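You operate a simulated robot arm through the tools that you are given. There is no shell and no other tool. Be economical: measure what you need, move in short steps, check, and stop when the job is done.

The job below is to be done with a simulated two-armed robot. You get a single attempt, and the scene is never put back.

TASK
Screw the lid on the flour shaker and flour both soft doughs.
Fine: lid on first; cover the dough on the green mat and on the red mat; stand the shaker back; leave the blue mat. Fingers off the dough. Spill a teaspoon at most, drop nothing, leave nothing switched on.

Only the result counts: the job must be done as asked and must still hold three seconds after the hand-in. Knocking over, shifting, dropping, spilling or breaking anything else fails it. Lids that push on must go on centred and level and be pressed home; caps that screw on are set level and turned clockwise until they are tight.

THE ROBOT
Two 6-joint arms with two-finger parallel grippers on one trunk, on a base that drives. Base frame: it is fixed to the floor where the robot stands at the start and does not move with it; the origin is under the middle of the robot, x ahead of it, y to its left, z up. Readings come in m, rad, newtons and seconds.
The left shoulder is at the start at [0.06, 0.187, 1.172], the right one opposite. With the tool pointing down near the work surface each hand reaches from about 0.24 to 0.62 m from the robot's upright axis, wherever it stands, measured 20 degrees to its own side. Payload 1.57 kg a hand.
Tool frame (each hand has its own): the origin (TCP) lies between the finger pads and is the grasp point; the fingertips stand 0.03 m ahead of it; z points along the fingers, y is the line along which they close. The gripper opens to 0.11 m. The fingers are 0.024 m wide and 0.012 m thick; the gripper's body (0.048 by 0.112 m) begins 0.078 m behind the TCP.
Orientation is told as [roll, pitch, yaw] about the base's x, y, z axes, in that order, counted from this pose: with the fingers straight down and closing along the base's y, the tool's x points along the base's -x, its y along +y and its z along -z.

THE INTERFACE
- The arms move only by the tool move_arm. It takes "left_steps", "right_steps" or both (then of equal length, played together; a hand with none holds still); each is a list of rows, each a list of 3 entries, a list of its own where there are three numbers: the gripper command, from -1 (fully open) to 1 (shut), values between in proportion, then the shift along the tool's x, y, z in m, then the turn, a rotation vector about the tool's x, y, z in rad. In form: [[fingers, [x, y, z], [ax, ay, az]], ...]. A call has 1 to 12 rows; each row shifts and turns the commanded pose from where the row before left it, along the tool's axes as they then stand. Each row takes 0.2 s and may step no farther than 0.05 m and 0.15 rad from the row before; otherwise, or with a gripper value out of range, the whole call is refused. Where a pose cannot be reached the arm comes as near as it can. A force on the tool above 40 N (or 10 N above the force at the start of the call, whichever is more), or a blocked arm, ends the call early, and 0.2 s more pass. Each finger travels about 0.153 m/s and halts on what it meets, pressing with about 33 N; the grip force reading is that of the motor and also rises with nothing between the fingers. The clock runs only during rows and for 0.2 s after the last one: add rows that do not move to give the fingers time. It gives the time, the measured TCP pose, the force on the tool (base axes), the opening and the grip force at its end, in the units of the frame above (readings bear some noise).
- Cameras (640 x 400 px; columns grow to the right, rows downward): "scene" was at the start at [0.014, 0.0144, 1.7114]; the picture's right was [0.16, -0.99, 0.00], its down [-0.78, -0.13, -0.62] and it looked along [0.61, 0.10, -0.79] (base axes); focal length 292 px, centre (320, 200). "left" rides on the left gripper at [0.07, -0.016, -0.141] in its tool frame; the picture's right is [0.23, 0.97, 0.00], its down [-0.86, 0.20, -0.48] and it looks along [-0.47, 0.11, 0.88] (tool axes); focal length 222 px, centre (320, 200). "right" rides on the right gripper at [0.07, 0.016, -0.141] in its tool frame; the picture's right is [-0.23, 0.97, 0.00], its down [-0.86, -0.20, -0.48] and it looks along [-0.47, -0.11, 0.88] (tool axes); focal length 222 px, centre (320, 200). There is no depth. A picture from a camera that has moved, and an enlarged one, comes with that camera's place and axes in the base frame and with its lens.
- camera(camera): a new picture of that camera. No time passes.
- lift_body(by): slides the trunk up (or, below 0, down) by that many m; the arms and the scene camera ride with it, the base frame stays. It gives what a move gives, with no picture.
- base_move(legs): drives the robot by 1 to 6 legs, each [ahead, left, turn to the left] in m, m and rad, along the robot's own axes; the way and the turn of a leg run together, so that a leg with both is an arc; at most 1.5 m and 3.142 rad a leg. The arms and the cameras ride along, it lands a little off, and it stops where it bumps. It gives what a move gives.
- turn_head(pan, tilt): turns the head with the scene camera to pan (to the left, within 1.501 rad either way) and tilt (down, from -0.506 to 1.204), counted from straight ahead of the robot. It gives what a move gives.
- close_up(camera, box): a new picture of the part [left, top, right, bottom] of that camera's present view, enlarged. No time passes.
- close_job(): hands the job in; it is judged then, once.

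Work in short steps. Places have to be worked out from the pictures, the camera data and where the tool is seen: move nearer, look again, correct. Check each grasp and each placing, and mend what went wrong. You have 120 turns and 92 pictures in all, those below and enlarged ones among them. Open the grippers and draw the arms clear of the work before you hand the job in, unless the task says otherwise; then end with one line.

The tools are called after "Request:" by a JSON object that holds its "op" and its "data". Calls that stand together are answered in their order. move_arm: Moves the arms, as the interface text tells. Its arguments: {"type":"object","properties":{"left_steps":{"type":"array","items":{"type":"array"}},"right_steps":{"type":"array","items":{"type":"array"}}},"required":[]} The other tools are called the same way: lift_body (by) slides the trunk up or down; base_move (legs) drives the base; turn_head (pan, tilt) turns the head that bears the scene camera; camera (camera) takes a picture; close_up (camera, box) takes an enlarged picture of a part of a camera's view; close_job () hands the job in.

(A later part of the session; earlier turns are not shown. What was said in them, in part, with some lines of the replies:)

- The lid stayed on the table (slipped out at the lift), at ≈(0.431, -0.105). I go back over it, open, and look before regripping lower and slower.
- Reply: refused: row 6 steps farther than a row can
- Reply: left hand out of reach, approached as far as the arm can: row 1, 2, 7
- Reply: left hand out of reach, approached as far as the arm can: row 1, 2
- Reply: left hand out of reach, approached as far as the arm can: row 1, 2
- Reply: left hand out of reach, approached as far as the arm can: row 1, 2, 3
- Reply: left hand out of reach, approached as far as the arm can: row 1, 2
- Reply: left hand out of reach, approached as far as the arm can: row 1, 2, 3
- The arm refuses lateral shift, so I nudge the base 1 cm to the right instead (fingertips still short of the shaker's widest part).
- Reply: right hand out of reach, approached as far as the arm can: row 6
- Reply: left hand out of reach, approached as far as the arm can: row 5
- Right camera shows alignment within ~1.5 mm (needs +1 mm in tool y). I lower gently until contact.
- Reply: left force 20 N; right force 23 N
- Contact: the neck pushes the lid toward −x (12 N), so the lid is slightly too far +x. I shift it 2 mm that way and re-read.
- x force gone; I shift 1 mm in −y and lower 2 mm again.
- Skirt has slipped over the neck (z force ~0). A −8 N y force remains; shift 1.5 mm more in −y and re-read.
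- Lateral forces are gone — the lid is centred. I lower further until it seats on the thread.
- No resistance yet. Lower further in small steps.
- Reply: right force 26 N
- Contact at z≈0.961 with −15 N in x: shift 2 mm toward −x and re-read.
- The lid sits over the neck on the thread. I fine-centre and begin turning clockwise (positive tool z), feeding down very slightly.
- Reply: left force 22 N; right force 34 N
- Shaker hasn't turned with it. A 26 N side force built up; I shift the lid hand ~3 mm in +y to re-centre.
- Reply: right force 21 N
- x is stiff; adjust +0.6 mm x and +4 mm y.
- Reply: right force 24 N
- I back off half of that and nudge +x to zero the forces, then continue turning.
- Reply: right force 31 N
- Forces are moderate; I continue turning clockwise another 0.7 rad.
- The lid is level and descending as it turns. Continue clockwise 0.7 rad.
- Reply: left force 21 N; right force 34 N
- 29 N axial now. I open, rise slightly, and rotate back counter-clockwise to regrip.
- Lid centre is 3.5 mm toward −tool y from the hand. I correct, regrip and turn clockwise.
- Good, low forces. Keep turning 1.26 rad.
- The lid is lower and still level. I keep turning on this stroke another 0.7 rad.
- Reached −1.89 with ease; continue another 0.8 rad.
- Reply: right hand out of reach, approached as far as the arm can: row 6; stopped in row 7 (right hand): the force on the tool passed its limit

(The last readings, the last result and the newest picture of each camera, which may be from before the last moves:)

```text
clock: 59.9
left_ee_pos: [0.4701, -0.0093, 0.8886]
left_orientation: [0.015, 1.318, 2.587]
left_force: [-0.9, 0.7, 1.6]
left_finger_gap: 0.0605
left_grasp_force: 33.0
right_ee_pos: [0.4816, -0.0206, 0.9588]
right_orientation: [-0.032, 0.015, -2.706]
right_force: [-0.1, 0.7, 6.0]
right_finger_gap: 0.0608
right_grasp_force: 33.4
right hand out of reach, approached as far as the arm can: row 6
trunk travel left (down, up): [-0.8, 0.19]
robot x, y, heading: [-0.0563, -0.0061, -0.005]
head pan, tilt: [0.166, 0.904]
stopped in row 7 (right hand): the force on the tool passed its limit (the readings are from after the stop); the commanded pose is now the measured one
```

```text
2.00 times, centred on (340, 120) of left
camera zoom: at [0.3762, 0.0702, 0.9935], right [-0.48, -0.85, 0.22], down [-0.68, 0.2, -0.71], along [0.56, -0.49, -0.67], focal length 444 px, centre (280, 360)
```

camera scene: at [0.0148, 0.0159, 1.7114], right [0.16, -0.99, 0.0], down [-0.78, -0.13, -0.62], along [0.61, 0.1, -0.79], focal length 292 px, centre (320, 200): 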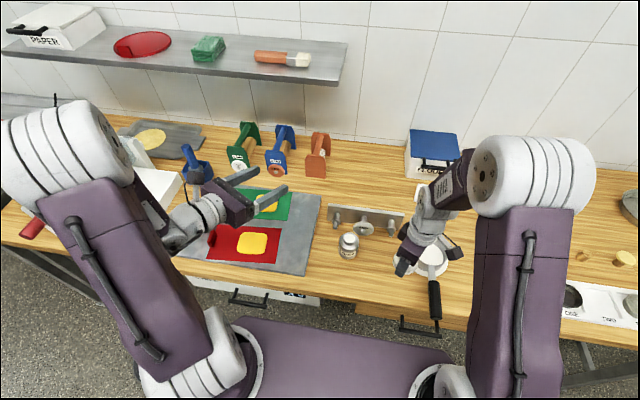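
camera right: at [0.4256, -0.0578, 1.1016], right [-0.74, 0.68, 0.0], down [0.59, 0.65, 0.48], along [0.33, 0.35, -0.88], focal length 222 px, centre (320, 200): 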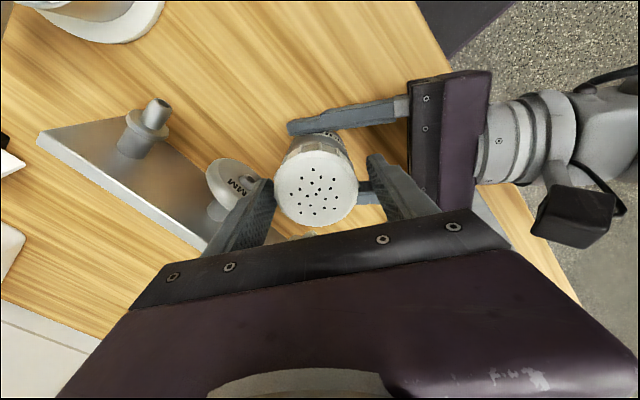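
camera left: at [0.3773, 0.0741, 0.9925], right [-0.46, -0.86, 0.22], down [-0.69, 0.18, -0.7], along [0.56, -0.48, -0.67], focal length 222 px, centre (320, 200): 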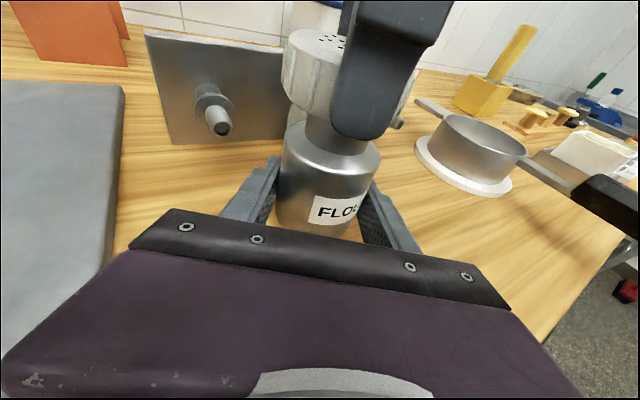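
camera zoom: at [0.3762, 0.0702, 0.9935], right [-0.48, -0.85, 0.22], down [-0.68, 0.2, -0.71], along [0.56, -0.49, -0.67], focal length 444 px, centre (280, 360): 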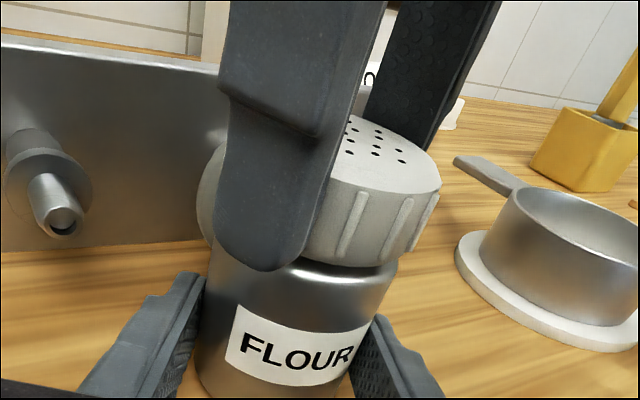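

The force limit tripped while the shaker body turned along with the lid — it seems tight. I release the lid, correct the right hand's tilt and turn back for a verification stroke.

Request:
{"op": "move_arm", "data": {"right_steps": [[-0.4, [0, 0, 0], [0, 0, 0]], [-0.4, [0, 0, 0], [0, 0, 0]], [-0.4, [0, 0, -0.012], [0, 0, 0]], [-0.4, [0, 0, 0], [-0.032, -0.015, -0.14]], [-0.4, [0, 0, 0], [0, 0, -0.15]], [-0.4, [0, 0, 0], [0, 0, -0.15]], [-0.4, [0, 0, 0], [0, 0, -0.15]], [-0.4, [0, 0, 0], [0, 0, -0.15]], [-0.4, [0, 0, 0], [0, 0, -0.15]], [-0.4, [0, 0, 0], [0, 0, -0.15]], [-0.4, [0, 0, 0], [0, 0, -0.15]], [-0.4, [0, 0, 0], [0, 0, -0.15]]]}}

Request:
{"op": "close_up", "data": {"camera": "left", "box": [240, 20, 440, 220]}}

Request:
{"op": "close_up", "data": {"camera": "right", "box": [200, 100, 440, 250]}}

```text
clock: 62.5
left_ee_pos: [0.4699, -0.0083, 0.8878]
left_orientation: [0.021, 1.318, 2.59]
left_force: [1.3, -1.5, 7.6]
left_finger_gap: 0.06
left_grasp_force: 32.9
right_ee_pos: [0.4817, -0.0214, 0.9704]
right_orientation: [0.001, -0.001, -1.363]
right_force: [-0.2, -0.1, -0.6]
right_finger_gap: 0.0767
right_grasp_force: 0.1
trunk travel left (down, up): [-0.8, 0.19]
robot x, y, heading: [-0.0535, -0.0039, -0.008]
head pan, tilt: [0.166, 0.904]
```

```text
2.00 times, centred on (340, 120) of left
camera zoom: at [0.3768, 0.0703, 0.9932], right [-0.48, -0.85, 0.22], down [-0.68, 0.2, -0.71], along [0.56, -0.49, -0.67], focal length 444 px, centre (280, 360)
```

zoom: 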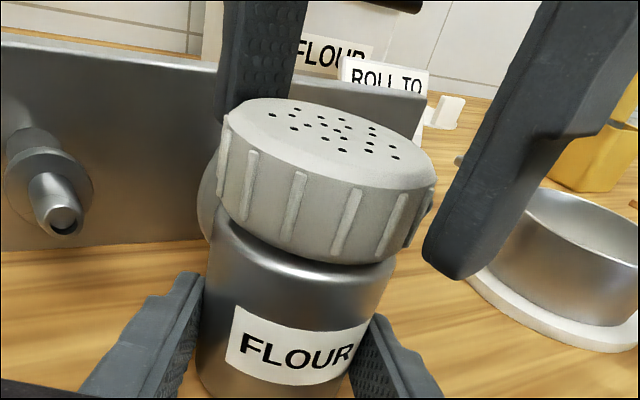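

```text
2.67 times, centred on (320, 175) of right
camera zoom: at [0.4833, 0.0509, 1.112], right [1.0, -0.02, 0.0], down [-0.02, -0.88, 0.48], along [-0.01, -0.48, -0.88], focal length 592 px, centre (320, 267)
```

zoom: 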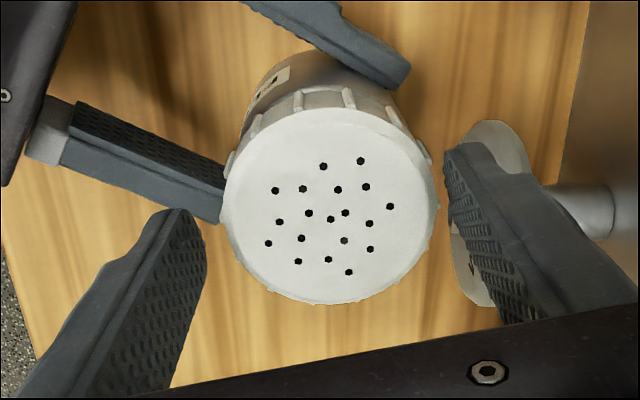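

Lid is level on the neck. To verify tightness I recentre, rotate further back, and do another stroke.

Request:
{"op": "move_arm", "data": {"right_steps": [[-0.4, [0.0058, 0.0024, 0], [0, 0, -0.15]], [-0.4, [0, 0, 0], [0, 0, -0.15]], [-0.4, [0, 0, 0], [0, 0, -0.15]], [-0.4, [0, 0, 0], [0, 0, -0.15]], [-0.4, [0, 0, 0], [0, 0, -0.15]], [-0.4, [0, 0, 0], [0, 0, -0.15]], [-0.4, [0, 0, 0], [0, 0, -0.15]], [-0.4, [0, 0, 0], [0, 0, -0.15]], [-0.4, [0, 0, 0], [0, 0, -0.15]], [-0.4, [0, 0, 0.005], [0, 0, -0.15]], [-0.4, [0, 0, 0.005], [0, 0, -0.15]]]}}

Request:
{"op": "close_up", "data": {"camera": "right", "box": [200, 100, 440, 250]}}

```text
clock: 64.8
left_ee_pos: [0.467, -0.0077, 0.8888]
left_orientation: [0.022, 1.316, 2.588]
left_force: [0.3, -0.8, 7.4]
left_finger_gap: 0.06
left_grasp_force: 33.3
right_ee_pos: [0.4839, -0.0147, 0.9602]
right_orientation: [-0.001, -0.002, 0.285]
right_force: [0.0, 0.4, 1.0]
right_finger_gap: 0.0769
right_grasp_force: 0.0
trunk travel left (down, up): [-0.8, 0.19]
robot x, y, heading: [-0.0553, -0.0096, -0.005]
head pan, tilt: [0.166, 0.904]
```

```text
2.67 times, centred on (320, 175) of right
camera zoom: at [0.4116, -0.0182, 1.1012], right [-0.06, 1.0, 0.0], down [0.88, 0.05, 0.48], along [0.48, 0.03, -0.88], focal length 592 px, centre (320, 267)
```

zoom: 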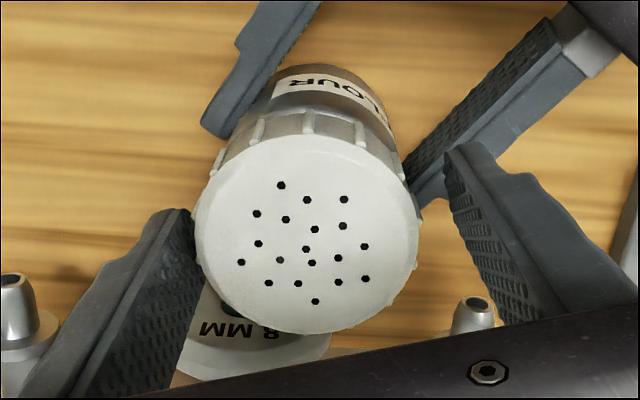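

Shift 4 mm in −tool y, grip and turn 0.85 rad; then check whether the body turns along.

Request:
{"op": "move_arm", "data": {"right_steps": [[-0.4, [0, -0.0042, 0], [0, 0, 0]], [1, [0, 0, 0], [0, 0, 0]], [1, [0, 0, 0], [0, 0, 0]], [1, [0, 0, 0], [0, 0, 0]], [1, [0, 0, 0], [0, 0, 0.14]], [1, [0, 0, 0], [0, 0, 0.14]], [1, [0, 0, 0], [0, 0, 0.14]], [1, [0, 0, 0], [0, 0, 0.14]], [1, [0, 0, 0], [0, 0, 0.14]], [1, [0, 0, 0], [0, 0, 0.14]], [1, [0, 0, 0], [0, 0, 0]]]}}

Request:
{"op": "close_up", "data": {"camera": "left", "box": [240, 20, 440, 220]}}

```text
clock: 67.2
left_ee_pos: [0.4683, -0.008, 0.8886]
left_orientation: [0.023, 1.316, 2.591]
left_force: [-6.3, -6.7, 5.3]
left_finger_gap: 0.0608
left_grasp_force: 32.9
right_ee_pos: [0.4842, -0.0205, 0.9613]
right_orientation: [0.001, -0.004, -0.558]
right_force: [4.5, 10.9, 1.3]
right_finger_gap: 0.0606
right_grasp_force: 32.5
trunk travel left (down, up): [-0.8, 0.19]
robot x, y, heading: [-0.0607, -0.0051, -0.01]
head pan, tilt: [0.166, 0.904]
```

```text
2.00 times, centred on (340, 120) of left
camera zoom: at [0.3761, 0.0706, 0.993], right [-0.48, -0.85, 0.23], down [-0.68, 0.2, -0.71], along [0.55, -0.49, -0.67], focal length 444 px, centre (280, 360)
```

zoom: 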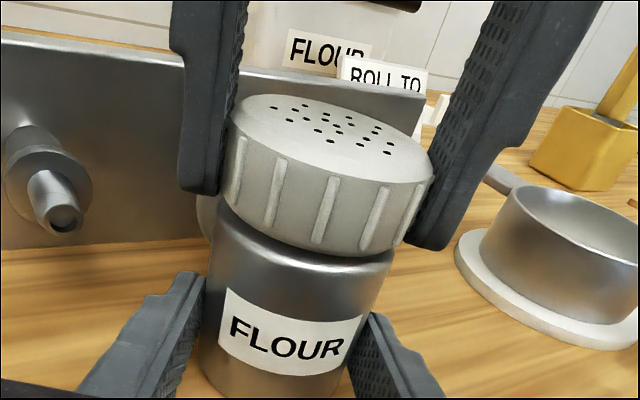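

The body turned only a little. I check the hole pattern in the right camera to see whether the lid followed the fingers.

Request:
{"op": "close_up", "data": {"camera": "right", "box": [200, 100, 440, 250]}}

```text
2.67 times, centred on (320, 175) of right
camera zoom: at [0.4333, 0.0324, 1.1017], right [0.71, 0.71, 0.0], down [0.62, -0.62, 0.48], along [0.34, -0.34, -0.88], focal length 592 px, centre (320, 267)
```

zoom: 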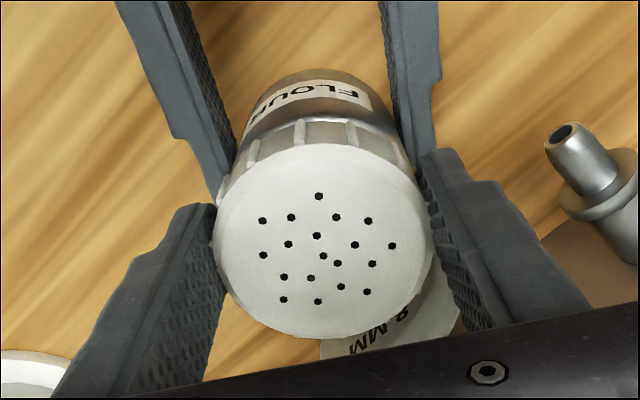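

The hole pattern lagged the hand by ~0.73 rad: the lid slips in the fingers and lid and body move together — it is tight. I release and withdraw the right hand upward.

Request:
{"op": "move_arm", "data": {"right_steps": [[-0.5, [0, 0, 0], [0, 0, 0]], [-0.5, [0, 0, 0], [0, 0, 0]], [-0.5, [0, 0, -0.02], [0, 0, 0]], [-0.5, [0, 0, -0.04], [0, 0, 0]], [-0.5, [0, 0, -0.045], [0, 0, 0]], [-0.5, [0, 0, -0.045], [0, 0, 0]], [-0.5, [0.03, -0.03, -0.02], [0, 0, 0]], [-0.5, [0.03, -0.03, 0], [0, 0, 0]], [-0.5, [0.03, -0.03, 0], [0, 0, 0]], [-0.5, [0.03, -0.03, 0], [0, 0, 0]]]}}

Request:
{"op": "camera", "data": {"camera": "left"}}

Request:
{"op": "camera", "data": {"camera": "scene"}}

```text
clock: 69.5
left_ee_pos: [0.469, -0.0084, 0.8901]
left_orientation: [0.018, 1.316, 2.588]
left_force: [0.3, 0.1, -2.3]
left_finger_gap: 0.0605
left_grasp_force: 32.7
right_ee_pos: [0.314, -0.0578, 1.1313]
right_orientation: [0.003, -0.003, -0.556]
right_force: [0.2, 0.4, -0.3]
right_finger_gap: 0.0822
right_grasp_force: 0.2
trunk travel left (down, up): [-0.8, 0.19]
robot x, y, heading: [-0.0577, -0.0065, -0.007]
head pan, tilt: [0.166, 0.904]
```

```text
26 pictures are left
camera left: at [0.3757, 0.0701, 0.9935], right [-0.48, -0.85, 0.22], down [-0.68, 0.2, -0.71], along [0.56, -0.49, -0.67], focal length 222 px, centre (320, 200)
```

left: 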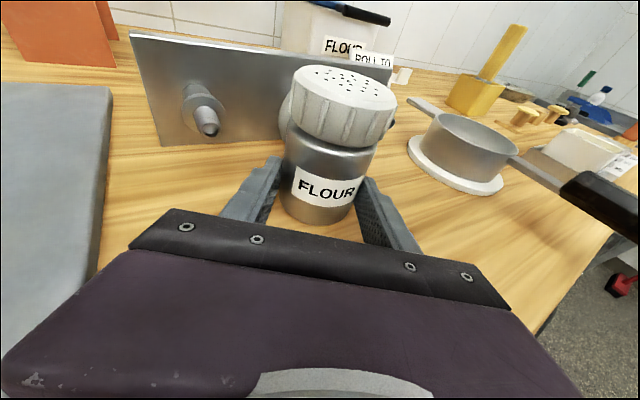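

```text
25 pictures are left
camera scene: at [-0.0459, 0.0073, 1.7114], right [0.16, -0.99, 0.0], down [-0.78, -0.12, -0.62], along [0.61, 0.1, -0.79], focal length 292 px, centre (320, 200)
```

scene: 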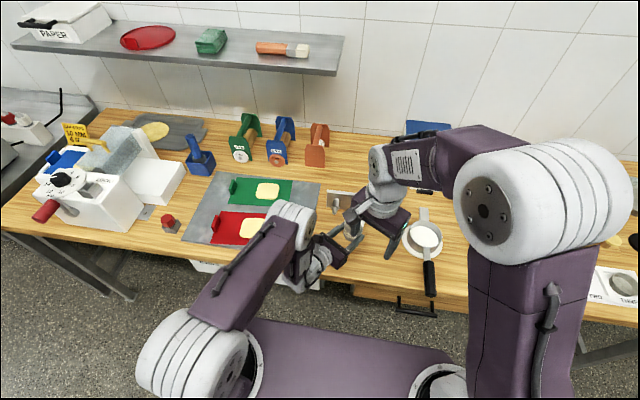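

Lid is on, level. I lift the shaker 12 cm straight up.

Request:
{"op": "move_arm", "data": {"left_steps": [[1, [0.008, 0, -0.002], [0, 0, 0]], [1, [0.0193, 0, -0.0052], [0, 0, 0]], [1, [0.0193, 0, -0.0052], [0, 0, 0]], [1, [0.0193, 0, -0.0052], [0, 0, 0]], [1, [0.0193, 0, -0.0052], [0, 0, 0]], [1, [0.0193, 0, -0.0052], [0, 0, 0]], [1, [0.0193, 0, -0.0052], [0, 0, 0]]]}}

Request:
{"op": "base_move", "data": {"legs": [[-0.045, 0.16, 0]]}}

```text
clock: 71.0
left_ee_pos: [0.4689, -0.0083, 1.0167]
left_orientation: [0.024, 1.317, 2.592]
left_force: [-0.4, -0.1, -2.9]
left_finger_gap: 0.0606
left_grasp_force: 33.3
right_ee_pos: [0.316, -0.0579, 1.1307]
right_orientation: [0.0, -0.001, -0.558]
right_force: [-0.3, -0.1, -0.3]
right_finger_gap: 0.0826
right_grasp_force: 0.0
trunk travel left (down, up): [-0.8, 0.19]
robot x, y, heading: [-0.0541, -0.0057, -0.007]
head pan, tilt: [0.166, 0.904]
```

```text
clock: 72.5
left_ee_pos: [0.4272, 0.1539, 1.0159]
left_orientation: [0.017, 1.312, 2.591]
left_force: [-0.1, -0.3, -1.5]
left_finger_gap: 0.0604
left_grasp_force: 32.9
right_ee_pos: [0.2742, 0.1048, 1.1295]
right_orientation: [-0.001, 0.001, -0.554]
right_force: [0.1, 0.2, 0.1]
right_finger_gap: 0.0826
right_grasp_force: 0.2
trunk travel left (down, up): [-0.8, 0.19]
robot x, y, heading: [-0.1033, 0.1567, -0.001]
head pan, tilt: [0.166, 0.904]
```

I move the right hand aside and bring the shaker upright over the red dough (mouth ≈ (0.443, 0.307, 1.01)).

Request:
{"op": "move_arm", "data": {"right_steps": [[-0.5, [-0.02, -0.032, 0], [0, 0, 0]], [-0.5, [-0.02, -0.032, 0], [0, 0, 0]], [-0.5, [-0.02, -0.032, 0], [0, 0, 0]], [-0.5, [-0.02, -0.032, 0], [0, 0, 0]], [-0.5, [0, 0, 0], [0, 0, 0]], [-0.5, [0, 0, 0], [0, 0, 0]]], "left_steps": [[1, [-0.0175, -0.0277, -0.0111], [0, 0, 0]], [1, [-0.0175, -0.0277, -0.0111], [0, 0, 0]], [1, [-0.0175, -0.0277, -0.0111], [0, 0, 0]], [1, [-0.0175, -0.0277, -0.0111], [0, 0, 0]], [1, [-0.0175, -0.0277, -0.0111], [0, 0, 0]], [1, [0, 0, 0], [0, 0, 0]]]}}

Request:
{"op": "camera", "data": {"camera": "scene"}}

```text
clock: 73.9
left_ee_pos: [0.4361, 0.3127, 0.9459]
left_orientation: [0.022, 1.316, 2.595]
left_force: [0.1, 0.2, -2.9]
left_finger_gap: 0.0605
left_grasp_force: 32.9
right_ee_pos: [0.2762, -0.046, 1.1313]
right_orientation: [0.0, -0.002, -0.554]
right_force: [-1.0, -0.2, 0.0]
right_finger_gap: 0.0822
right_grasp_force: 0.0
trunk travel left (down, up): [-0.8, 0.19]
robot x, y, heading: [-0.0996, 0.1555, -0.002]
head pan, tilt: [0.166, 0.904]
```

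```text
24 pictures are left
camera scene: at [-0.086, 0.1703, 1.7114], right [0.16, -0.99, 0.0], down [-0.78, -0.13, -0.62], along [0.61, 0.1, -0.79], focal length 292 px, centre (320, 200)
```

scene: 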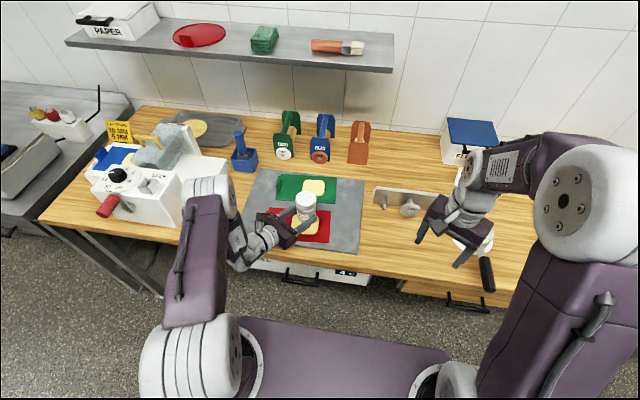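

Mouth is ~1 cm forward of the dough centre; I pull back 8 mm and start rolling the shaker about its mouth (first 1.35 rad).

Request:
{"op": "move_arm", "data": {"left_steps": [[1, [-0.0021, 0, -0.0077], [0, 0, 0]], [1, [0.0007, -0.0098, 0], [0, 0, 0.15]], [1, [0.0007, -0.0098, 0], [0, 0, 0.15]], [1, [0.0007, -0.0098, 0], [0, 0, 0.15]], [1, [0.0007, -0.0098, 0], [0, 0, 0.15]], [1, [0.0007, -0.0098, 0], [0, 0, 0.15]], [1, [0.0007, -0.0098, 0], [0, 0, 0.15]], [1, [0.0007, -0.0098, 0], [0, 0, 0.15]], [1, [0.0007, -0.0098, 0], [0, 0, 0.15]], [1, [0.0007, -0.0098, 0], [0, 0, 0.15]]]}}

Request:
{"op": "close_up", "data": {"camera": "scene", "box": [220, 150, 400, 270]}}

```text
clock: 76.1
left_ee_pos: [0.4754, 0.3671, 0.9958]
left_orientation: [-1.311, 0.218, 1.06]
left_force: [-0.9, 0.3, -1.4]
left_finger_gap: 0.0603
left_grasp_force: 33.5
right_ee_pos: [0.2777, -0.0445, 1.1304]
right_orientation: [-0.001, -0.001, -0.553]
right_force: [-0.6, -0.1, -0.1]
right_finger_gap: 0.0824
right_grasp_force: 0.1
trunk travel left (down, up): [-0.8, 0.19]
robot x, y, heading: [-0.1006, 0.1567, -0.003]
head pan, tilt: [0.166, 0.904]
```

```text
3.33 times, centred on (310, 210) of scene
camera zoom: at [-0.0858, 0.1706, 1.7113], right [0.16, -0.99, 0.0], down [-0.78, -0.13, -0.62], along [0.61, 0.1, -0.79], focal length 974 px, centre (353, 167)
```

zoom: 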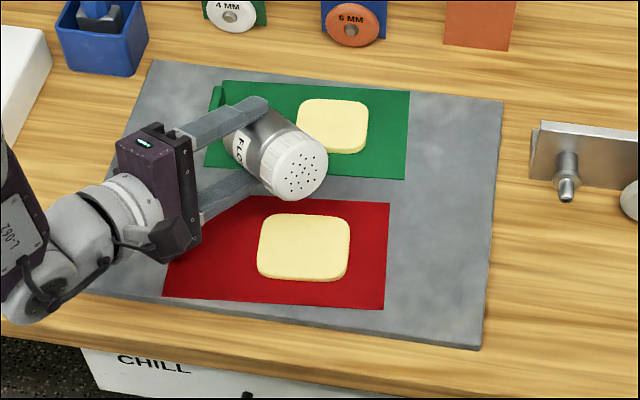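

The mouth stays right above the red dough. I finish the roll to inverted.

Request:
{"op": "move_arm", "data": {"left_steps": [[1, [0.0007, -0.0098, 0], [0, 0, 0.15]], [1, [0.0007, -0.0098, 0], [0, 0, 0.15]], [1, [0.0007, -0.0098, 0], [0, 0, 0.15]], [1, [0.0007, -0.0098, 0], [0, 0, 0.15]], [1, [0.0007, -0.0098, 0], [0, 0, 0.15]], [1, [0.0007, -0.0098, 0], [0, 0, 0.15]], [1, [0.0007, -0.0098, 0], [0, 0, 0.15]], [1, [0.0007, -0.0098, 0], [0, 0, 0.15]], [1, [0.0007, -0.0098, 0], [0, 0, 0.15]]]}}

Request:
{"op": "close_up", "data": {"camera": "scene", "box": [220, 150, 400, 270]}}

```text
clock: 78.1
left_ee_pos: [0.4743, 0.3258, 1.066]
left_orientation: [-1.028, -1.06, 0.517]
left_force: [-0.1, -0.3, -2.1]
left_finger_gap: 0.0605
left_grasp_force: 33.2
right_ee_pos: [0.2761, -0.0465, 1.131]
right_orientation: [-0.001, -0.002, -0.554]
right_force: [-0.2, 0.6, -0.7]
right_finger_gap: 0.0826
right_grasp_force: 0.1
trunk travel left (down, up): [-0.8, 0.19]
robot x, y, heading: [-0.0978, 0.1542, -0.003]
head pan, tilt: [0.166, 0.904]
```

```text
3.33 times, centred on (310, 210) of scene
camera zoom: at [-0.0858, 0.17, 1.7113], right [0.16, -0.99, 0.0], down [-0.78, -0.13, -0.62], along [0.61, 0.1, -0.79], focal length 974 px, centre (353, 167)
```

zoom: 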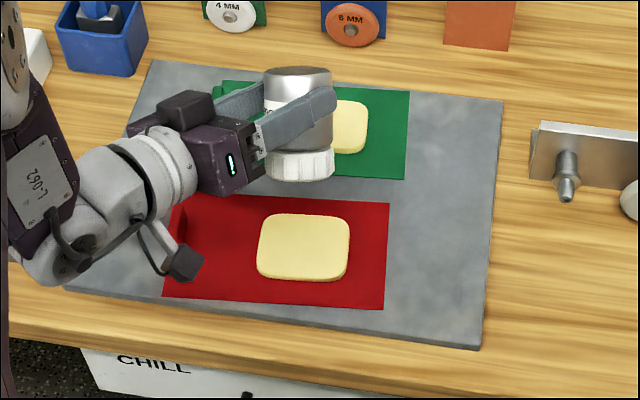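

Inverted, nothing has fallen yet (needs shaking). I complete the roll, lower 4 cm, and shake up and down a few strokes.

Request:
{"op": "move_arm", "data": {"left_steps": [[1, [0.0007, -0.0098, 0], [0, 0, 0.15]], [1, [0.0007, -0.0098, 0], [0, 0, 0.15]], [1, [0.0007, -0.0098, 0], [0, 0, 0.14]], [1, [0.04, 0, 0], [0, 0, 0]], [1, [-0.025, 0, 0], [0, 0, 0]], [1, [0.025, 0, 0], [0, 0, 0]], [1, [-0.025, 0, 0], [0, 0, 0]], [1, [0.025, 0, 0], [0, 0, 0]]]}}

Request:
{"op": "close_up", "data": {"camera": "scene", "box": [220, 150, 400, 270]}}

```text
clock: 79.9
left_ee_pos: [0.4859, 0.3187, 1.0493]
left_orientation: [-0.06, -1.312, -0.514]
left_force: [0.1, 0.2, -2.2]
left_finger_gap: 0.0604
left_grasp_force: 32.7
left hand out of reach, approached as far as the arm can: row 3, 4
right_ee_pos: [0.276, -0.0448, 1.1297]
right_orientation: [-0.003, 0.0, -0.554]
right_force: [-0.1, -0.4, -1.2]
right_finger_gap: 0.0824
right_grasp_force: 0.0
trunk travel left (down, up): [-0.8, 0.19]
robot x, y, heading: [-0.1007, 0.1539, -0.003]
head pan, tilt: [0.166, 0.904]
```

```text
3.33 times, centred on (310, 210) of scene
camera zoom: at [-0.0858, 0.1707, 1.7114], right [0.16, -0.99, 0.0], down [-0.78, -0.13, -0.62], along [0.61, 0.1, -0.79], focal length 974 px, centre (353, 167)
```

zoom: 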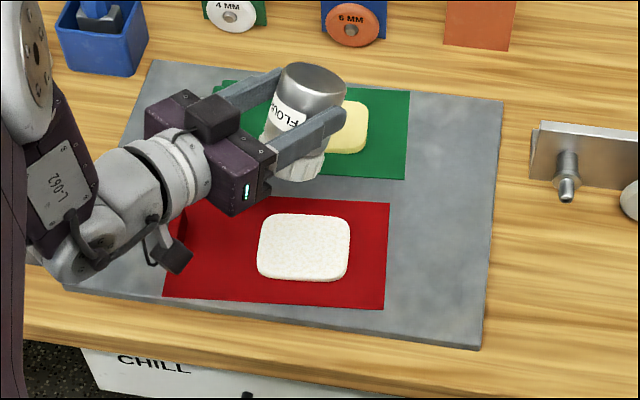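

The red dough is fully covered, with no visible spill. I roll the shaker back toward upright over the red dough.

Request:
{"op": "move_arm", "data": {"left_steps": [[1, [-0.015, 0.0098, 0], [0, 0, -0.15]], [1, [-0.013, 0.0098, 0], [0, 0, -0.15]], [1, [0.0007, 0.0098, 0], [0, 0, -0.15]], [1, [0.0007, 0.0098, 0], [0, 0, -0.15]], [1, [0.0007, 0.0098, 0], [0, 0, -0.15]], [1, [0.0007, 0.0098, 0], [0, 0, -0.15]], [1, [0.0007, 0.0098, 0], [0, 0, -0.15]], [1, [0.0007, 0.0098, 0], [0, 0, -0.15]], [1, [0.0007, 0.0098, 0], [0, 0, -0.15]], [1, [0.0007, 0.0098, 0], [0, 0, -0.15]], [1, [0.0007, 0.0098, 0], [0, 0, -0.15]], [1, [0.0007, 0.0098, 0], [0, 0, -0.15]]]}}

Request:
{"op": "move_arm", "data": {"left_steps": [[1, [0.0007, 0.0098, 0], [0, 0, -0.15]], [1, [0.0007, 0.0098, 0], [0, 0, -0.15]], [1, [0.0007, 0.0098, 0], [0, 0, -0.15]], [1, [0.0007, 0.0098, 0], [0, 0, -0.15]], [1, [0.0007, 0.0098, 0], [0, 0, -0.15]], [1, [0, 0, 0], [0, 0, 0]]]}}

Request:
{"op": "close_up", "data": {"camera": "scene", "box": [220, 150, 400, 270]}}

```text
clock: 82.5
left_ee_pos: [0.5095, 0.3834, 0.9969]
left_orientation: [-1.308, 0.232, 1.063]
left_force: [0.2, 0.1, -3.1]
left_finger_gap: 0.0604
left_grasp_force: 33.1
right_ee_pos: [0.2756, -0.0451, 1.1314]
right_orientation: [-0.002, -0.002, -0.554]
right_force: [-0.1, 0.0, -0.1]
right_finger_gap: 0.0824
right_grasp_force: 0.1
trunk travel left (down, up): [-0.8, 0.19]
robot x, y, heading: [-0.0996, 0.1573, -0.004]
head pan, tilt: [0.166, 0.904]
```

```text
clock: 83.9
left_ee_pos: [0.4851, 0.3656, 0.96]
left_orientation: [-1.128, 0.943, 1.367]
left_force: [-0.2, 0.2, -3.5]
left_finger_gap: 0.0604
left_grasp_force: 33.1
right_ee_pos: [0.2766, -0.0455, 1.1303]
right_orientation: [-0.001, -0.001, -0.554]
right_force: [-0.7, 0.4, -0.5]
right_finger_gap: 0.0827
right_grasp_force: 0.1
trunk travel left (down, up): [-0.8, 0.19]
robot x, y, heading: [-0.0994, 0.1539, -0.003]
head pan, tilt: [0.166, 0.904]
```

```text
3.33 times, centred on (310, 210) of scene
camera zoom: at [-0.0857, 0.1707, 1.7114], right [0.16, -0.99, 0.0], down [-0.78, -0.13, -0.62], along [0.61, 0.1, -0.79], focal length 974 px, centre (353, 167)
```

zoom: 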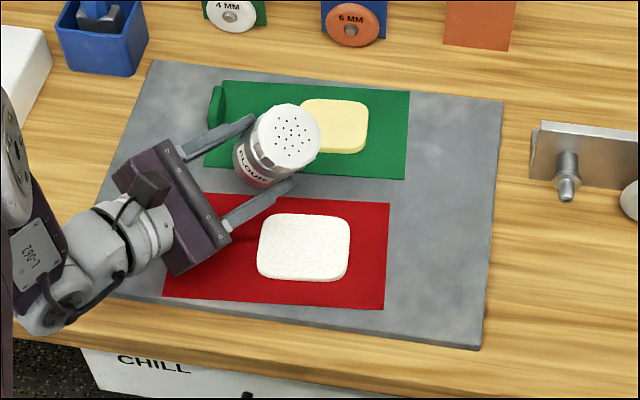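

Clean, red done. I move the shaker forward over the green dough (mouth needs +0.129 x, −0.021 y).

Request:
{"op": "move_arm", "data": {"left_steps": [[1, [0.0016, -0.016, 0.0286], [0, 0, 0]], [1, [0.0016, -0.016, 0.0286], [0, 0, 0]], [1, [0.0016, -0.016, 0.0286], [0, 0, 0]], [1, [0.0016, -0.016, 0.0286], [0, 0, 0]], [1, [0, 0, 0], [0, 0, 0]]]}}

Request:
{"op": "close_up", "data": {"camera": "scene", "box": [220, 150, 400, 270]}}

```text
clock: 85.1
left_ee_pos: [0.6139, 0.3398, 0.9716]
left_orientation: [-1.128, 0.939, 1.368]
left_force: [-0.2, 0.5, -2.2]
left_finger_gap: 0.0603
left_grasp_force: 32.7
right_ee_pos: [0.2765, -0.0451, 1.131]
right_orientation: [-0.001, -0.001, -0.552]
right_force: [0.3, -0.2, 0.1]
right_finger_gap: 0.0826
right_grasp_force: 0.0
trunk travel left (down, up): [-0.8, 0.19]
robot x, y, heading: [-0.1018, 0.1598, -0.006]
head pan, tilt: [0.166, 0.904]
```

```text
3.33 times, centred on (310, 210) of scene
camera zoom: at [-0.086, 0.1708, 1.7114], right [0.16, -0.99, 0.0], down [-0.78, -0.13, -0.62], along [0.61, 0.1, -0.79], focal length 974 px, centre (353, 167)
```

zoom: 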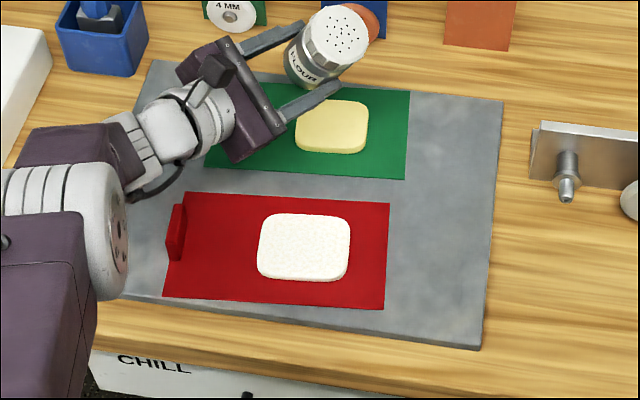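

Mouth is over the green dough centre. I roll to inverted again.

Request:
{"op": "move_arm", "data": {"left_steps": [[1, [0.0007, -0.0098, 0], [0, 0, 0.15]], [1, [0.0007, -0.0098, 0], [0, 0, 0.15]], [1, [0.0007, -0.0098, 0], [0, 0, 0.15]], [1, [0.0007, -0.0098, 0], [0, 0, 0.15]], [1, [0.0007, -0.0098, 0], [0, 0, 0.15]], [1, [0.0007, -0.0098, 0], [0, 0, 0.15]], [1, [0.0007, -0.0098, 0], [0, 0, 0.15]], [1, [0.0007, -0.0098, 0], [0, 0, 0.15]], [1, [0.0007, -0.0098, 0], [0, 0, 0.15]], [1, [0.0007, -0.0098, 0], [0, 0, 0.15]], [1, [0.0007, -0.0098, 0], [0, 0, 0.15]]]}}

Request:
{"op": "close_up", "data": {"camera": "scene", "box": [220, 130, 400, 250]}}

```text
clock: 87.5
left_ee_pos: [0.6432, 0.3438, 1.0613]
left_orientation: [-1.251, -0.639, 0.807]
left_force: [-0.1, -0.1, -3.2]
left_finger_gap: 0.0603
left_grasp_force: 32.5
right_ee_pos: [0.2757, -0.0468, 1.1312]
right_orientation: [0.001, -0.001, -0.554]
right_force: [0.1, -0.4, 0.2]
right_finger_gap: 0.0822
right_grasp_force: 0.0
trunk travel left (down, up): [-0.8, 0.19]
robot x, y, heading: [-0.1021, 0.1549, -0.003]
head pan, tilt: [0.166, 0.904]
```

```text
3.33 times, centred on (310, 190) of scene
camera zoom: at [-0.0858, 0.1702, 1.7113], right [0.16, -0.99, 0.0], down [-0.78, -0.13, -0.62], along [0.61, 0.1, -0.79], focal length 974 px, centre (353, 233)
```

zoom: 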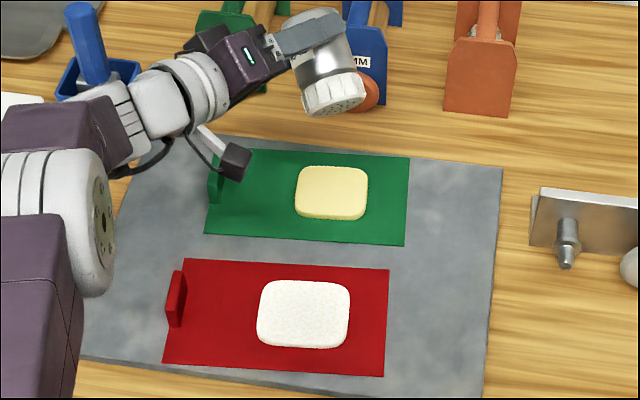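

The mouth is well placed over the green dough. I finish the roll, lower 2.5 cm, and shake as before.

Request:
{"op": "move_arm", "data": {"left_steps": [[1, [0.0007, -0.0098, 0], [0, 0, 0.15]], [1, [0.0007, -0.0098, 0], [0, 0, 0.15]], [1, [0.0007, -0.0098, 0], [0, 0, 0.15]], [1, [0.0007, -0.0098, 0], [0, 0, 0.15]], [1, [0.0007, -0.0098, 0], [0, 0, 0.15]], [1, [0.0007, -0.0098, 0], [0, 0, 0.1]], [1, [0.03, 0, -0.01], [0, 0, 0]], [1, [-0.025, 0, 0], [0, 0, 0]], [1, [0.025, 0, 0], [0, 0, 0]], [1, [-0.025, 0, 0], [0, 0, 0]], [1, [0.025, 0, 0], [0, 0, 0]]]}}

Request:
{"op": "close_up", "data": {"camera": "scene", "box": [220, 130, 400, 250]}}

```text
clock: 89.9
left_ee_pos: [0.6101, 0.3035, 1.0565]
left_orientation: [-0.221, -1.309, -0.341]
left_force: [0.5, 0.3, -1.9]
left_finger_gap: 0.0602
left_grasp_force: 33.2
right_ee_pos: [0.2767, -0.044, 1.1291]
right_orientation: [-0.003, -0.002, -0.554]
right_force: [-0.3, 1.0, 0.2]
right_finger_gap: 0.0826
right_grasp_force: 0.2
trunk travel left (down, up): [-0.8, 0.19]
robot x, y, heading: [-0.0963, 0.1539, -0.002]
head pan, tilt: [0.166, 0.904]
```

```text
3.33 times, centred on (310, 190) of scene
camera zoom: at [-0.0852, 0.1707, 1.7114], right [0.16, -0.99, 0.0], down [-0.78, -0.13, -0.62], along [0.61, 0.1, -0.79], focal length 974 px, centre (353, 233)
```

zoom: 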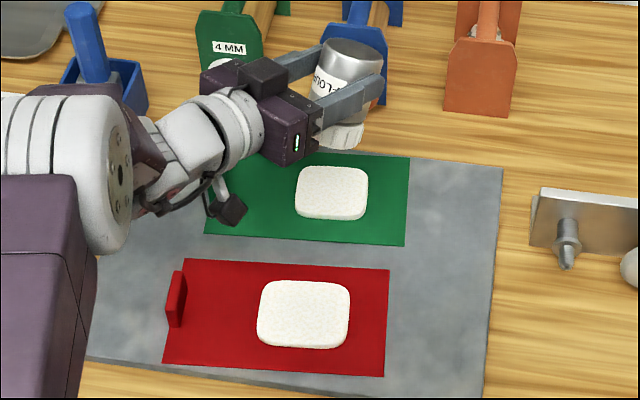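

Both doughs are white with flour. I roll the shaker back upright over the green dough, rising slightly.

Request:
{"op": "move_arm", "data": {"left_steps": [[1, [-0.015, 0.0098, 0], [0, 0, -0.15]], [1, [-0.015, 0.0098, 0], [0, 0, -0.15]], [1, [0.0007, 0.0098, 0], [0, 0, -0.15]], [1, [0.0007, 0.0098, 0], [0, 0, -0.15]], [1, [0.0007, 0.0098, 0], [0, 0, -0.15]], [1, [0.0007, 0.0098, 0], [0, 0, -0.15]], [1, [0.0007, 0.0098, 0], [0, 0, -0.15]], [1, [0.0007, 0.0098, 0], [0, 0, -0.15]], [1, [0.0007, 0.0098, 0], [0, 0, -0.15]], [1, [0.0007, 0.0098, 0], [0, 0, -0.15]], [1, [0.0007, 0.0098, 0], [0, 0, -0.15]], [1, [0.0007, 0.0098, 0], [0, 0, -0.15]]]}}

Request:
{"op": "move_arm", "data": {"left_steps": [[1, [0.0007, 0.0098, 0], [0, 0, -0.15]], [1, [0.0007, 0.0098, 0], [0, 0, -0.15]], [1, [0.0007, 0.0098, 0], [0, 0, -0.15]], [1, [0.0007, 0.0098, 0], [0, 0, -0.15]], [1, [0.0007, 0.0098, 0], [0, 0, -0.15]], [1, [0.0007, 0.0098, 0], [0, 0, -0.15]], [1, [0.0007, 0.0098, 0], [0, 0, -0.15]], [1, [0, 0, 0], [0, 0, 0]]]}}

```text
clock: 92.5
left_ee_pos: [0.6289, 0.3653, 1.0081]
left_orientation: [-1.305, 0.281, 1.078]
left_force: [-0.2, 0.7, -2.3]
left_finger_gap: 0.06
left_grasp_force: 33.0
right_ee_pos: [0.2766, -0.0436, 1.1311]
right_orientation: [-0.001, -0.002, -0.554]
right_force: [-0.3, -0.1, 0.3]
right_finger_gap: 0.0825
right_grasp_force: 0.0
trunk travel left (down, up): [-0.8, 0.19]
robot x, y, heading: [-0.1014, 0.1555, 0.002]
head pan, tilt: [0.166, 0.904]
```

```text
clock: 94.3
left_ee_pos: [0.5944, 0.33, 0.9641]
left_orientation: [-0.721, 1.229, 1.821]
left_force: [0.0, 0.7, -2.5]
left_finger_gap: 0.0599
left_grasp_force: 33.2
right_ee_pos: [0.2769, -0.0457, 1.1294]
right_orientation: [0.0, -0.001, -0.554]
right_force: [-0.3, -0.2, 0.6]
right_finger_gap: 0.0823
right_grasp_force: 0.2
trunk travel left (down, up): [-0.8, 0.19]
robot x, y, heading: [-0.1006, 0.1547, -0.003]
head pan, tilt: [0.166, 0.904]
```

Roll remaining ≈0.236 rad; I finish it, rise 5 cm and bring the shaker back toward the right.

Request:
{"op": "move_arm", "data": {"left_steps": [[1, [0, 0.007, 0], [0, 0, -0.12]], [1, [0, 0.007, 0], [0, 0, -0.116]], [1, [0.0242, 0, -0.0065], [0, 0, 0]], [1, [0.0242, 0, -0.0065], [0, 0, 0]], [1, [-0.001, 0.03, -0.0037], [0, 0, 0]], [1, [-0.001, 0.035, -0.0037], [0, 0, 0]], [1, [-0.001, 0.035, -0.0037], [0, 0, 0]], [1, [-0.001, 0.035, -0.0037], [0, 0, 0]], [1, [-0.001, 0.035, -0.0037], [0, 0, 0]], [1, [-0.001, 0.035, -0.0037], [0, 0, 0]], [1, [0, 0, 0], [0, 0, 0]]]}}

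```text
clock: 96.7
left_ee_pos: [0.4536, 0.1595, 1.0106]
left_orientation: [0.011, 1.316, 2.584]
left_force: [0.7, -0.1, -2.1]
left_finger_gap: 0.0603
left_grasp_force: 32.9
right_ee_pos: [0.2761, -0.0448, 1.1305]
right_orientation: [-0.001, -0.003, -0.554]
right_force: [-0.9, 0.8, -0.3]
right_finger_gap: 0.0825
right_grasp_force: 0.1
trunk travel left (down, up): [-0.8, 0.19]
robot x, y, heading: [-0.0981, 0.1561, 0.0]
head pan, tilt: [0.166, 0.904]
```

Upright. Drive the base right 15.3 cm and forward 1.4 cm to bring the shaker over its home spot.

Request:
{"op": "base_move", "data": {"legs": [[0.0145, -0.1535, 0]]}}

Request:
{"op": "camera", "data": {"camera": "left"}}

Request:
{"op": "close_up", "data": {"camera": "scene", "box": [250, 130, 450, 270]}}

```text
clock: 98.1
left_ee_pos: [0.4673, 0.0084, 1.0111]
left_orientation: [0.014, 1.315, 2.584]
left_force: [-0.6, 0.4, -2.1]
left_finger_gap: 0.0599
left_grasp_force: 32.9
right_ee_pos: [0.2876, -0.1947, 1.1318]
right_orientation: [-0.004, -0.003, -0.557]
right_force: [0.0, 0.4, -0.3]
right_finger_gap: 0.0824
right_grasp_force: 0.1
trunk travel left (down, up): [-0.8, 0.19]
robot x, y, heading: [-0.0859, 0.0021, -0.012]
head pan, tilt: [0.166, 0.904]
```

```text
16 pictures are left
camera left: at [0.3749, 0.0864, 1.1149], right [-0.48, -0.85, 0.22], down [-0.68, 0.2, -0.71], along [0.56, -0.49, -0.67], focal length 222 px, centre (320, 200)
```

left: 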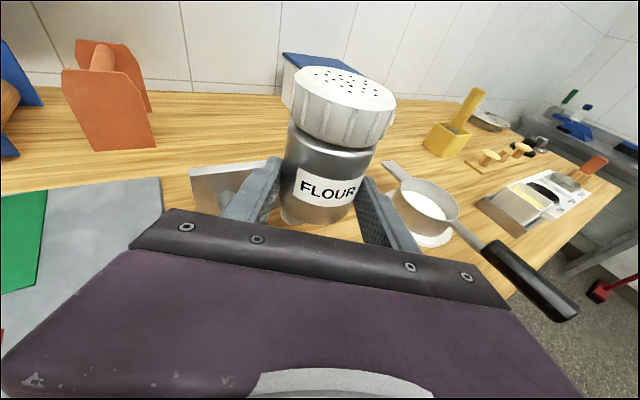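

```text
2.86 times, centred on (350, 200) of scene
camera zoom: at [-0.0726, 0.0228, 1.7113], right [0.16, -0.99, 0.0], down [-0.78, -0.13, -0.62], along [0.61, 0.1, -0.79], focal length 835 px, centre (234, 200)
```

zoom: 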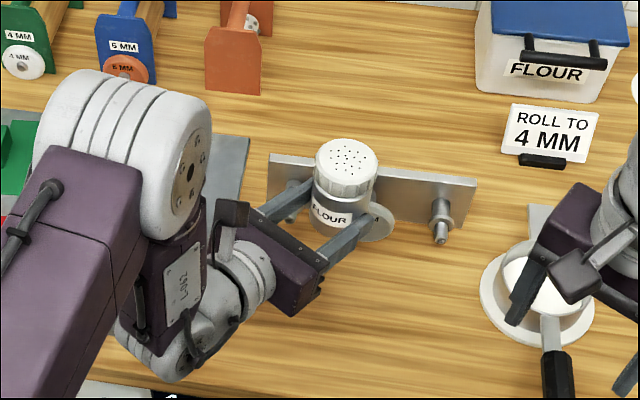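

I lower the shaker to 1 cm above the table, then slowly to contact.

Request:
{"op": "move_arm", "data": {"left_steps": [[1, [-0.0193, 0.0017, 0.0052], [0, 0, 0]], [1, [-0.0193, 0, 0.0052], [0, 0, 0]], [1, [-0.0193, 0, 0.0052], [0, 0, 0]], [1, [-0.0193, 0, 0.0052], [0, 0, 0]], [1, [-0.0193, 0, 0.0052], [0, 0, 0]], [1, [-0.0097, 0, 0.0026], [0, 0, 0]], [1, [-0.0058, 0, 0.0016], [0, 0, 0]], [1, [-0.0029, 0, 0.0008], [0, 0, 0]], [1, [0, 0, 0], [0, 0, 0]]]}}

```text
clock: 100.1
left_ee_pos: [0.4657, 0.004, 0.8911]
left_orientation: [0.008, 1.316, 2.577]
left_force: [0.5, -0.1, -2.0]
left_finger_gap: 0.0606
left_grasp_force: 33.5
right_ee_pos: [0.2893, -0.1979, 1.1307]
right_orientation: [0.001, 0.0, -0.557]
right_force: [-0.5, 0.2, 0.5]
right_finger_gap: 0.0828
right_grasp_force: 0.0
trunk travel left (down, up): [-0.8, 0.19]
robot x, y, heading: [-0.0872, 0.0071, -0.007]
head pan, tilt: [0.166, 0.904]
```

Not yet on the table (−2 N); lower in 1 mm steps.

Request:
{"op": "move_arm", "data": {"left_steps": [[1, [-0.001, 0, 0.0003], [0, 0, 0]], [1, [-0.001, 0, 0.0003], [0, 0, 0]], [1, [0, 0, 0], [0, 0, 0]]]}}

```text
clock: 100.9
left_ee_pos: [0.4661, 0.0031, 0.8898]
left_orientation: [0.009, 1.314, 2.578]
left_force: [0.4, -0.1, -2.1]
left_finger_gap: 0.0602
left_grasp_force: 32.1
right_ee_pos: [0.288, -0.1966, 1.1295]
right_orientation: [0.001, -0.001, -0.557]
right_force: [0.8, 0.2, 0.9]
right_finger_gap: 0.0825
right_grasp_force: 0.0
trunk travel left (down, up): [-0.8, 0.19]
robot x, y, heading: [-0.0847, 0.0074, -0.003]
head pan, tilt: [0.166, 0.904]
```

Request:
{"op": "move_arm", "data": {"left_steps": [[1, [-0.001, 0, 0.0003], [0, 0, 0]], [1, [-0.0005, 0, 0.0001], [0, 0, 0]], [1, [0, 0, 0], [0, 0, 0]]]}}

Request:
{"op": "close_up", "data": {"camera": "left", "box": [220, 40, 440, 240]}}

```text
clock: 101.7
left_ee_pos: [0.4679, 0.003, 0.8887]
left_orientation: [0.005, 1.316, 2.577]
left_force: [0.4, -0.4, 0.0]
left_finger_gap: 0.06
left_grasp_force: 33.1
right_ee_pos: [0.2874, -0.1976, 1.1306]
right_orientation: [0.001, -0.003, -0.557]
right_force: [-0.2, -0.7, 0.9]
right_finger_gap: 0.0825
right_grasp_force: 0.1
trunk travel left (down, up): [-0.8, 0.19]
robot x, y, heading: [-0.0867, 0.004, -0.008]
head pan, tilt: [0.166, 0.904]
```

```text
2.00 times, centred on (330, 140) of left
camera zoom: at [0.3746, 0.0814, 0.9926], right [-0.48, -0.85, 0.22], down [-0.68, 0.2, -0.71], along [0.56, -0.49, -0.67], focal length 444 px, centre (300, 320)
```

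zoom: 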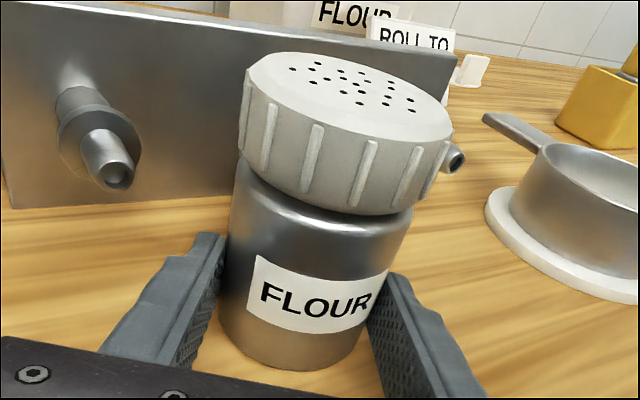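

Weight is on the table (0 N). I lower half a millimetre more and open the left gripper.

Request:
{"op": "move_arm", "data": {"left_steps": [[1, [-0.0005, 0, 0.0001], [0, 0, 0]], [0, [0, 0, 0], [0, 0, 0]], [-0.3, [0, 0, 0], [0, 0, 0]], [-0.45, [0, 0, 0], [0, 0, 0]], [-0.45, [0, 0, 0], [0, 0, 0]]]}}

Request:
{"op": "close_up", "data": {"camera": "left", "box": [220, 40, 440, 240]}}

```text
clock: 102.9
left_ee_pos: [0.4673, 0.003, 0.887]
left_orientation: [0.009, 1.315, 2.579]
left_force: [-0.5, 0.3, 0.3]
left_finger_gap: 0.08
left_grasp_force: 0.1
right_ee_pos: [0.2887, -0.1964, 1.1308]
right_orientation: [0.0, -0.003, -0.556]
right_force: [-0.8, -0.4, 0.1]
right_finger_gap: 0.0825
right_grasp_force: 0.0
trunk travel left (down, up): [-0.8, 0.19]
robot x, y, heading: [-0.0874, 0.0059, -0.009]
head pan, tilt: [0.166, 0.904]
```

```text
2.00 times, centred on (330, 140) of left
camera zoom: at [0.3748, 0.0815, 0.9916], right [-0.48, -0.85, 0.22], down [-0.68, 0.2, -0.71], along [0.56, -0.49, -0.67], focal length 444 px, centre (300, 320)
```

zoom: 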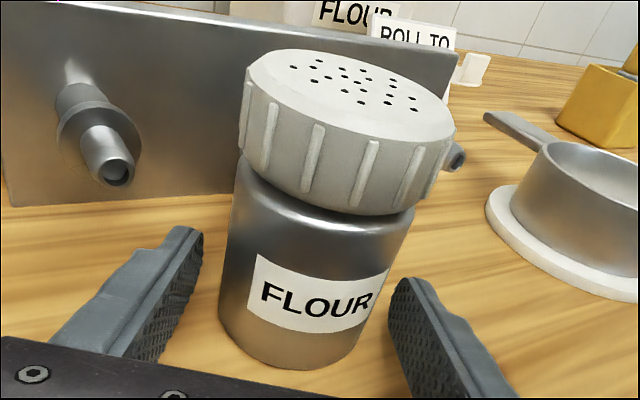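

The shaker stands free. I retreat straight back 7.5 cm along the hand's axis, then rise.

Request:
{"op": "move_arm", "data": {"left_steps": [[-0.5, [-0.0039, 0, -0.0145], [0, 0, 0]], [-0.5, [-0.0039, 0, -0.0145], [0, 0, 0]], [-0.5, [-0.0039, 0, -0.0145], [0, 0, 0]], [-0.5, [-0.0039, 0, -0.0145], [0, 0, 0]], [-0.5, [-0.0039, 0, -0.0145], [0, 0, 0]], [-0.5, [0, 0, 0], [0, 0, 0]]]}}

Request:
{"op": "camera", "data": {"camera": "left"}}

```text
clock: 104.3
left_ee_pos: [0.4065, 0.0444, 0.8874]
left_orientation: [0.008, 1.316, 2.575]
left_force: [-0.5, 0.5, 0.4]
left_finger_gap: 0.0823
left_grasp_force: 0.1
right_ee_pos: [0.2878, -0.1982, 1.1307]
right_orientation: [0.0, -0.002, -0.557]
right_force: [-0.2, -0.7, -0.3]
right_finger_gap: 0.0825
right_grasp_force: 0.0
trunk travel left (down, up): [-0.8, 0.19]
robot x, y, heading: [-0.0904, 0.0086, -0.006]
head pan, tilt: [0.166, 0.904]
```

```text
12 pictures are left
camera left: at [0.3132, 0.1225, 0.9912], right [-0.48, -0.85, 0.22], down [-0.68, 0.2, -0.71], along [0.56, -0.49, -0.67], focal length 222 px, centre (320, 200)
```

left: 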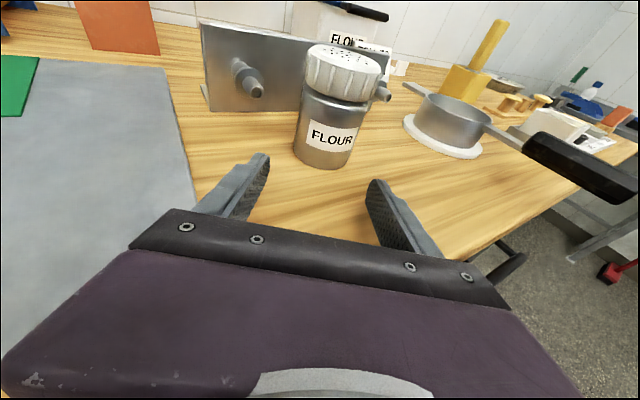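

Clear of the shaker. I raise the left hand well up and back, then take a last overview.

Request:
{"op": "move_arm", "data": {"left_steps": [[-1, [0.029, 0, -0.0078], [0, 0, 0]], [-1, [0.0386, 0, -0.0104], [0, 0, 0]], [-1, [0.0386, 0, -0.0104], [0, 0, 0]], [-1, [0.0386, 0, -0.0104], [0, 0, 0]], [-1, [0.0386, 0, -0.0104], [0, 0, 0]], [-1, [0.0386, -0.02, -0.0104], [0, 0, 0]]], "right_steps": [[-1, [0, 0, -0.02], [0, 0, 0]], [-1, [0, 0, -0.02], [0, 0, 0]], [-1, [0, 0, 0], [0, 0, 0]], [-1, [0, 0, 0], [0, 0, 0]], [-1, [0, 0, 0], [0, 0, 0]], [-1, [0, 0, 0], [0, 0, 0]]]}}

Request:
{"op": "camera", "data": {"camera": "scene"}}

Request:
{"op": "close_up", "data": {"camera": "scene", "box": [310, 140, 430, 230]}}

```text
clock: 105.7
left_ee_pos: [0.4135, 0.0617, 1.1167]
left_orientation: [0.009, 1.316, 2.579]
left_force: [0.6, -0.9, 0.6]
left_finger_gap: 0.1101
left_grasp_force: 0.1
right_ee_pos: [0.2867, -0.1985, 1.1694]
right_orientation: [-0.002, -0.004, -0.558]
right_force: [1.2, 0.8, 0.4]
right_finger_gap: 0.1103
right_grasp_force: 0.0
trunk travel left (down, up): [-0.8, 0.19]
robot x, y, heading: [-0.0843, 0.0056, -0.011]
head pan, tilt: [0.166, 0.904]
```

```text
11 pictures are left
camera scene: at [-0.0736, 0.0205, 1.7113], right [0.16, -0.99, 0.0], down [-0.78, -0.12, -0.62], along [0.61, 0.1, -0.79], focal length 292 px, centre (320, 200)
```

scene: 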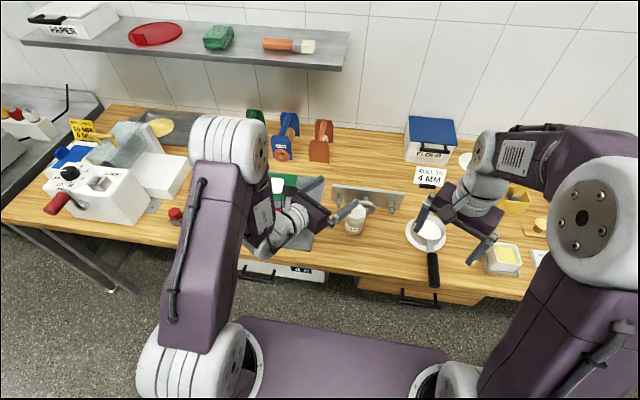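

```text
4.44 times, centred on (370, 185) of scene
camera zoom: at [-0.0736, 0.0205, 1.7113], right [0.16, -0.99, 0.0], down [-0.78, -0.12, -0.62], along [0.61, 0.1, -0.79], focal length 1298 px, centre (98, 267)
```

zoom: 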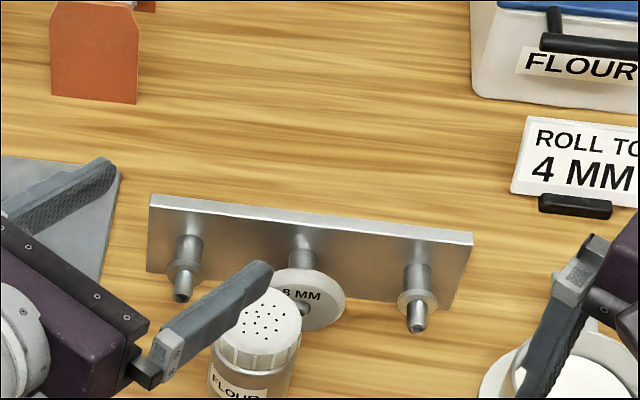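

All in place. I drive the base back 20 cm to draw both arms clear and take a final look at the doughs and shaker.

Request:
{"op": "base_move", "data": {"legs": [[-0.2, 0, 0]]}}

Request:
{"op": "close_up", "data": {"camera": "scene", "box": [180, 90, 440, 250]}}

```text
clock: 107.3
left_ee_pos: [0.2168, 0.0624, 1.1154]
left_orientation: [0.012, 1.315, 2.582]
left_force: [0.7, 0.4, -0.1]
left_finger_gap: 0.1102
left_grasp_force: 0.1
right_ee_pos: [0.0884, -0.1967, 1.1691]
right_orientation: [-0.002, 0.0, -0.555]
right_force: [0.7, 0.4, 0.5]
right_finger_gap: 0.1098
right_grasp_force: 0.0
trunk travel left (down, up): [-0.8, 0.19]
robot x, y, heading: [-0.2805, 0.0041, -0.009]
head pan, tilt: [0.166, 0.904]
```

```text
2.46 times, centred on (310, 170) of scene
camera zoom: at [-0.2691, 0.0204, 1.7113], right [0.16, -0.99, 0.0], down [-0.78, -0.12, -0.62], along [0.61, 0.1, -0.79], focal length 719 px, centre (345, 274)
```

zoom: 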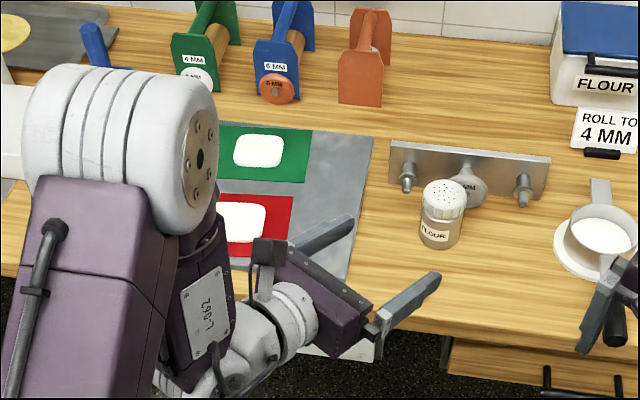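

Both doughs are floured, the lidded shaker stands upright at home, and the arms are clear with grippers open. I hand in.

Request:
{"op": "close_job", "data": {}}

```text
The job is handed in.
```

The lid is screwed tight on the flour shaker and the doughs on the green and red mats are both covered with flour. The shaker is back at its place to within about a centimetre, the blue mat was left alone, and no spill showed in the pictures. One slip along the way: my first grip on the lid didn't hold, and it stayed on the table or slid straight back onto its spot.
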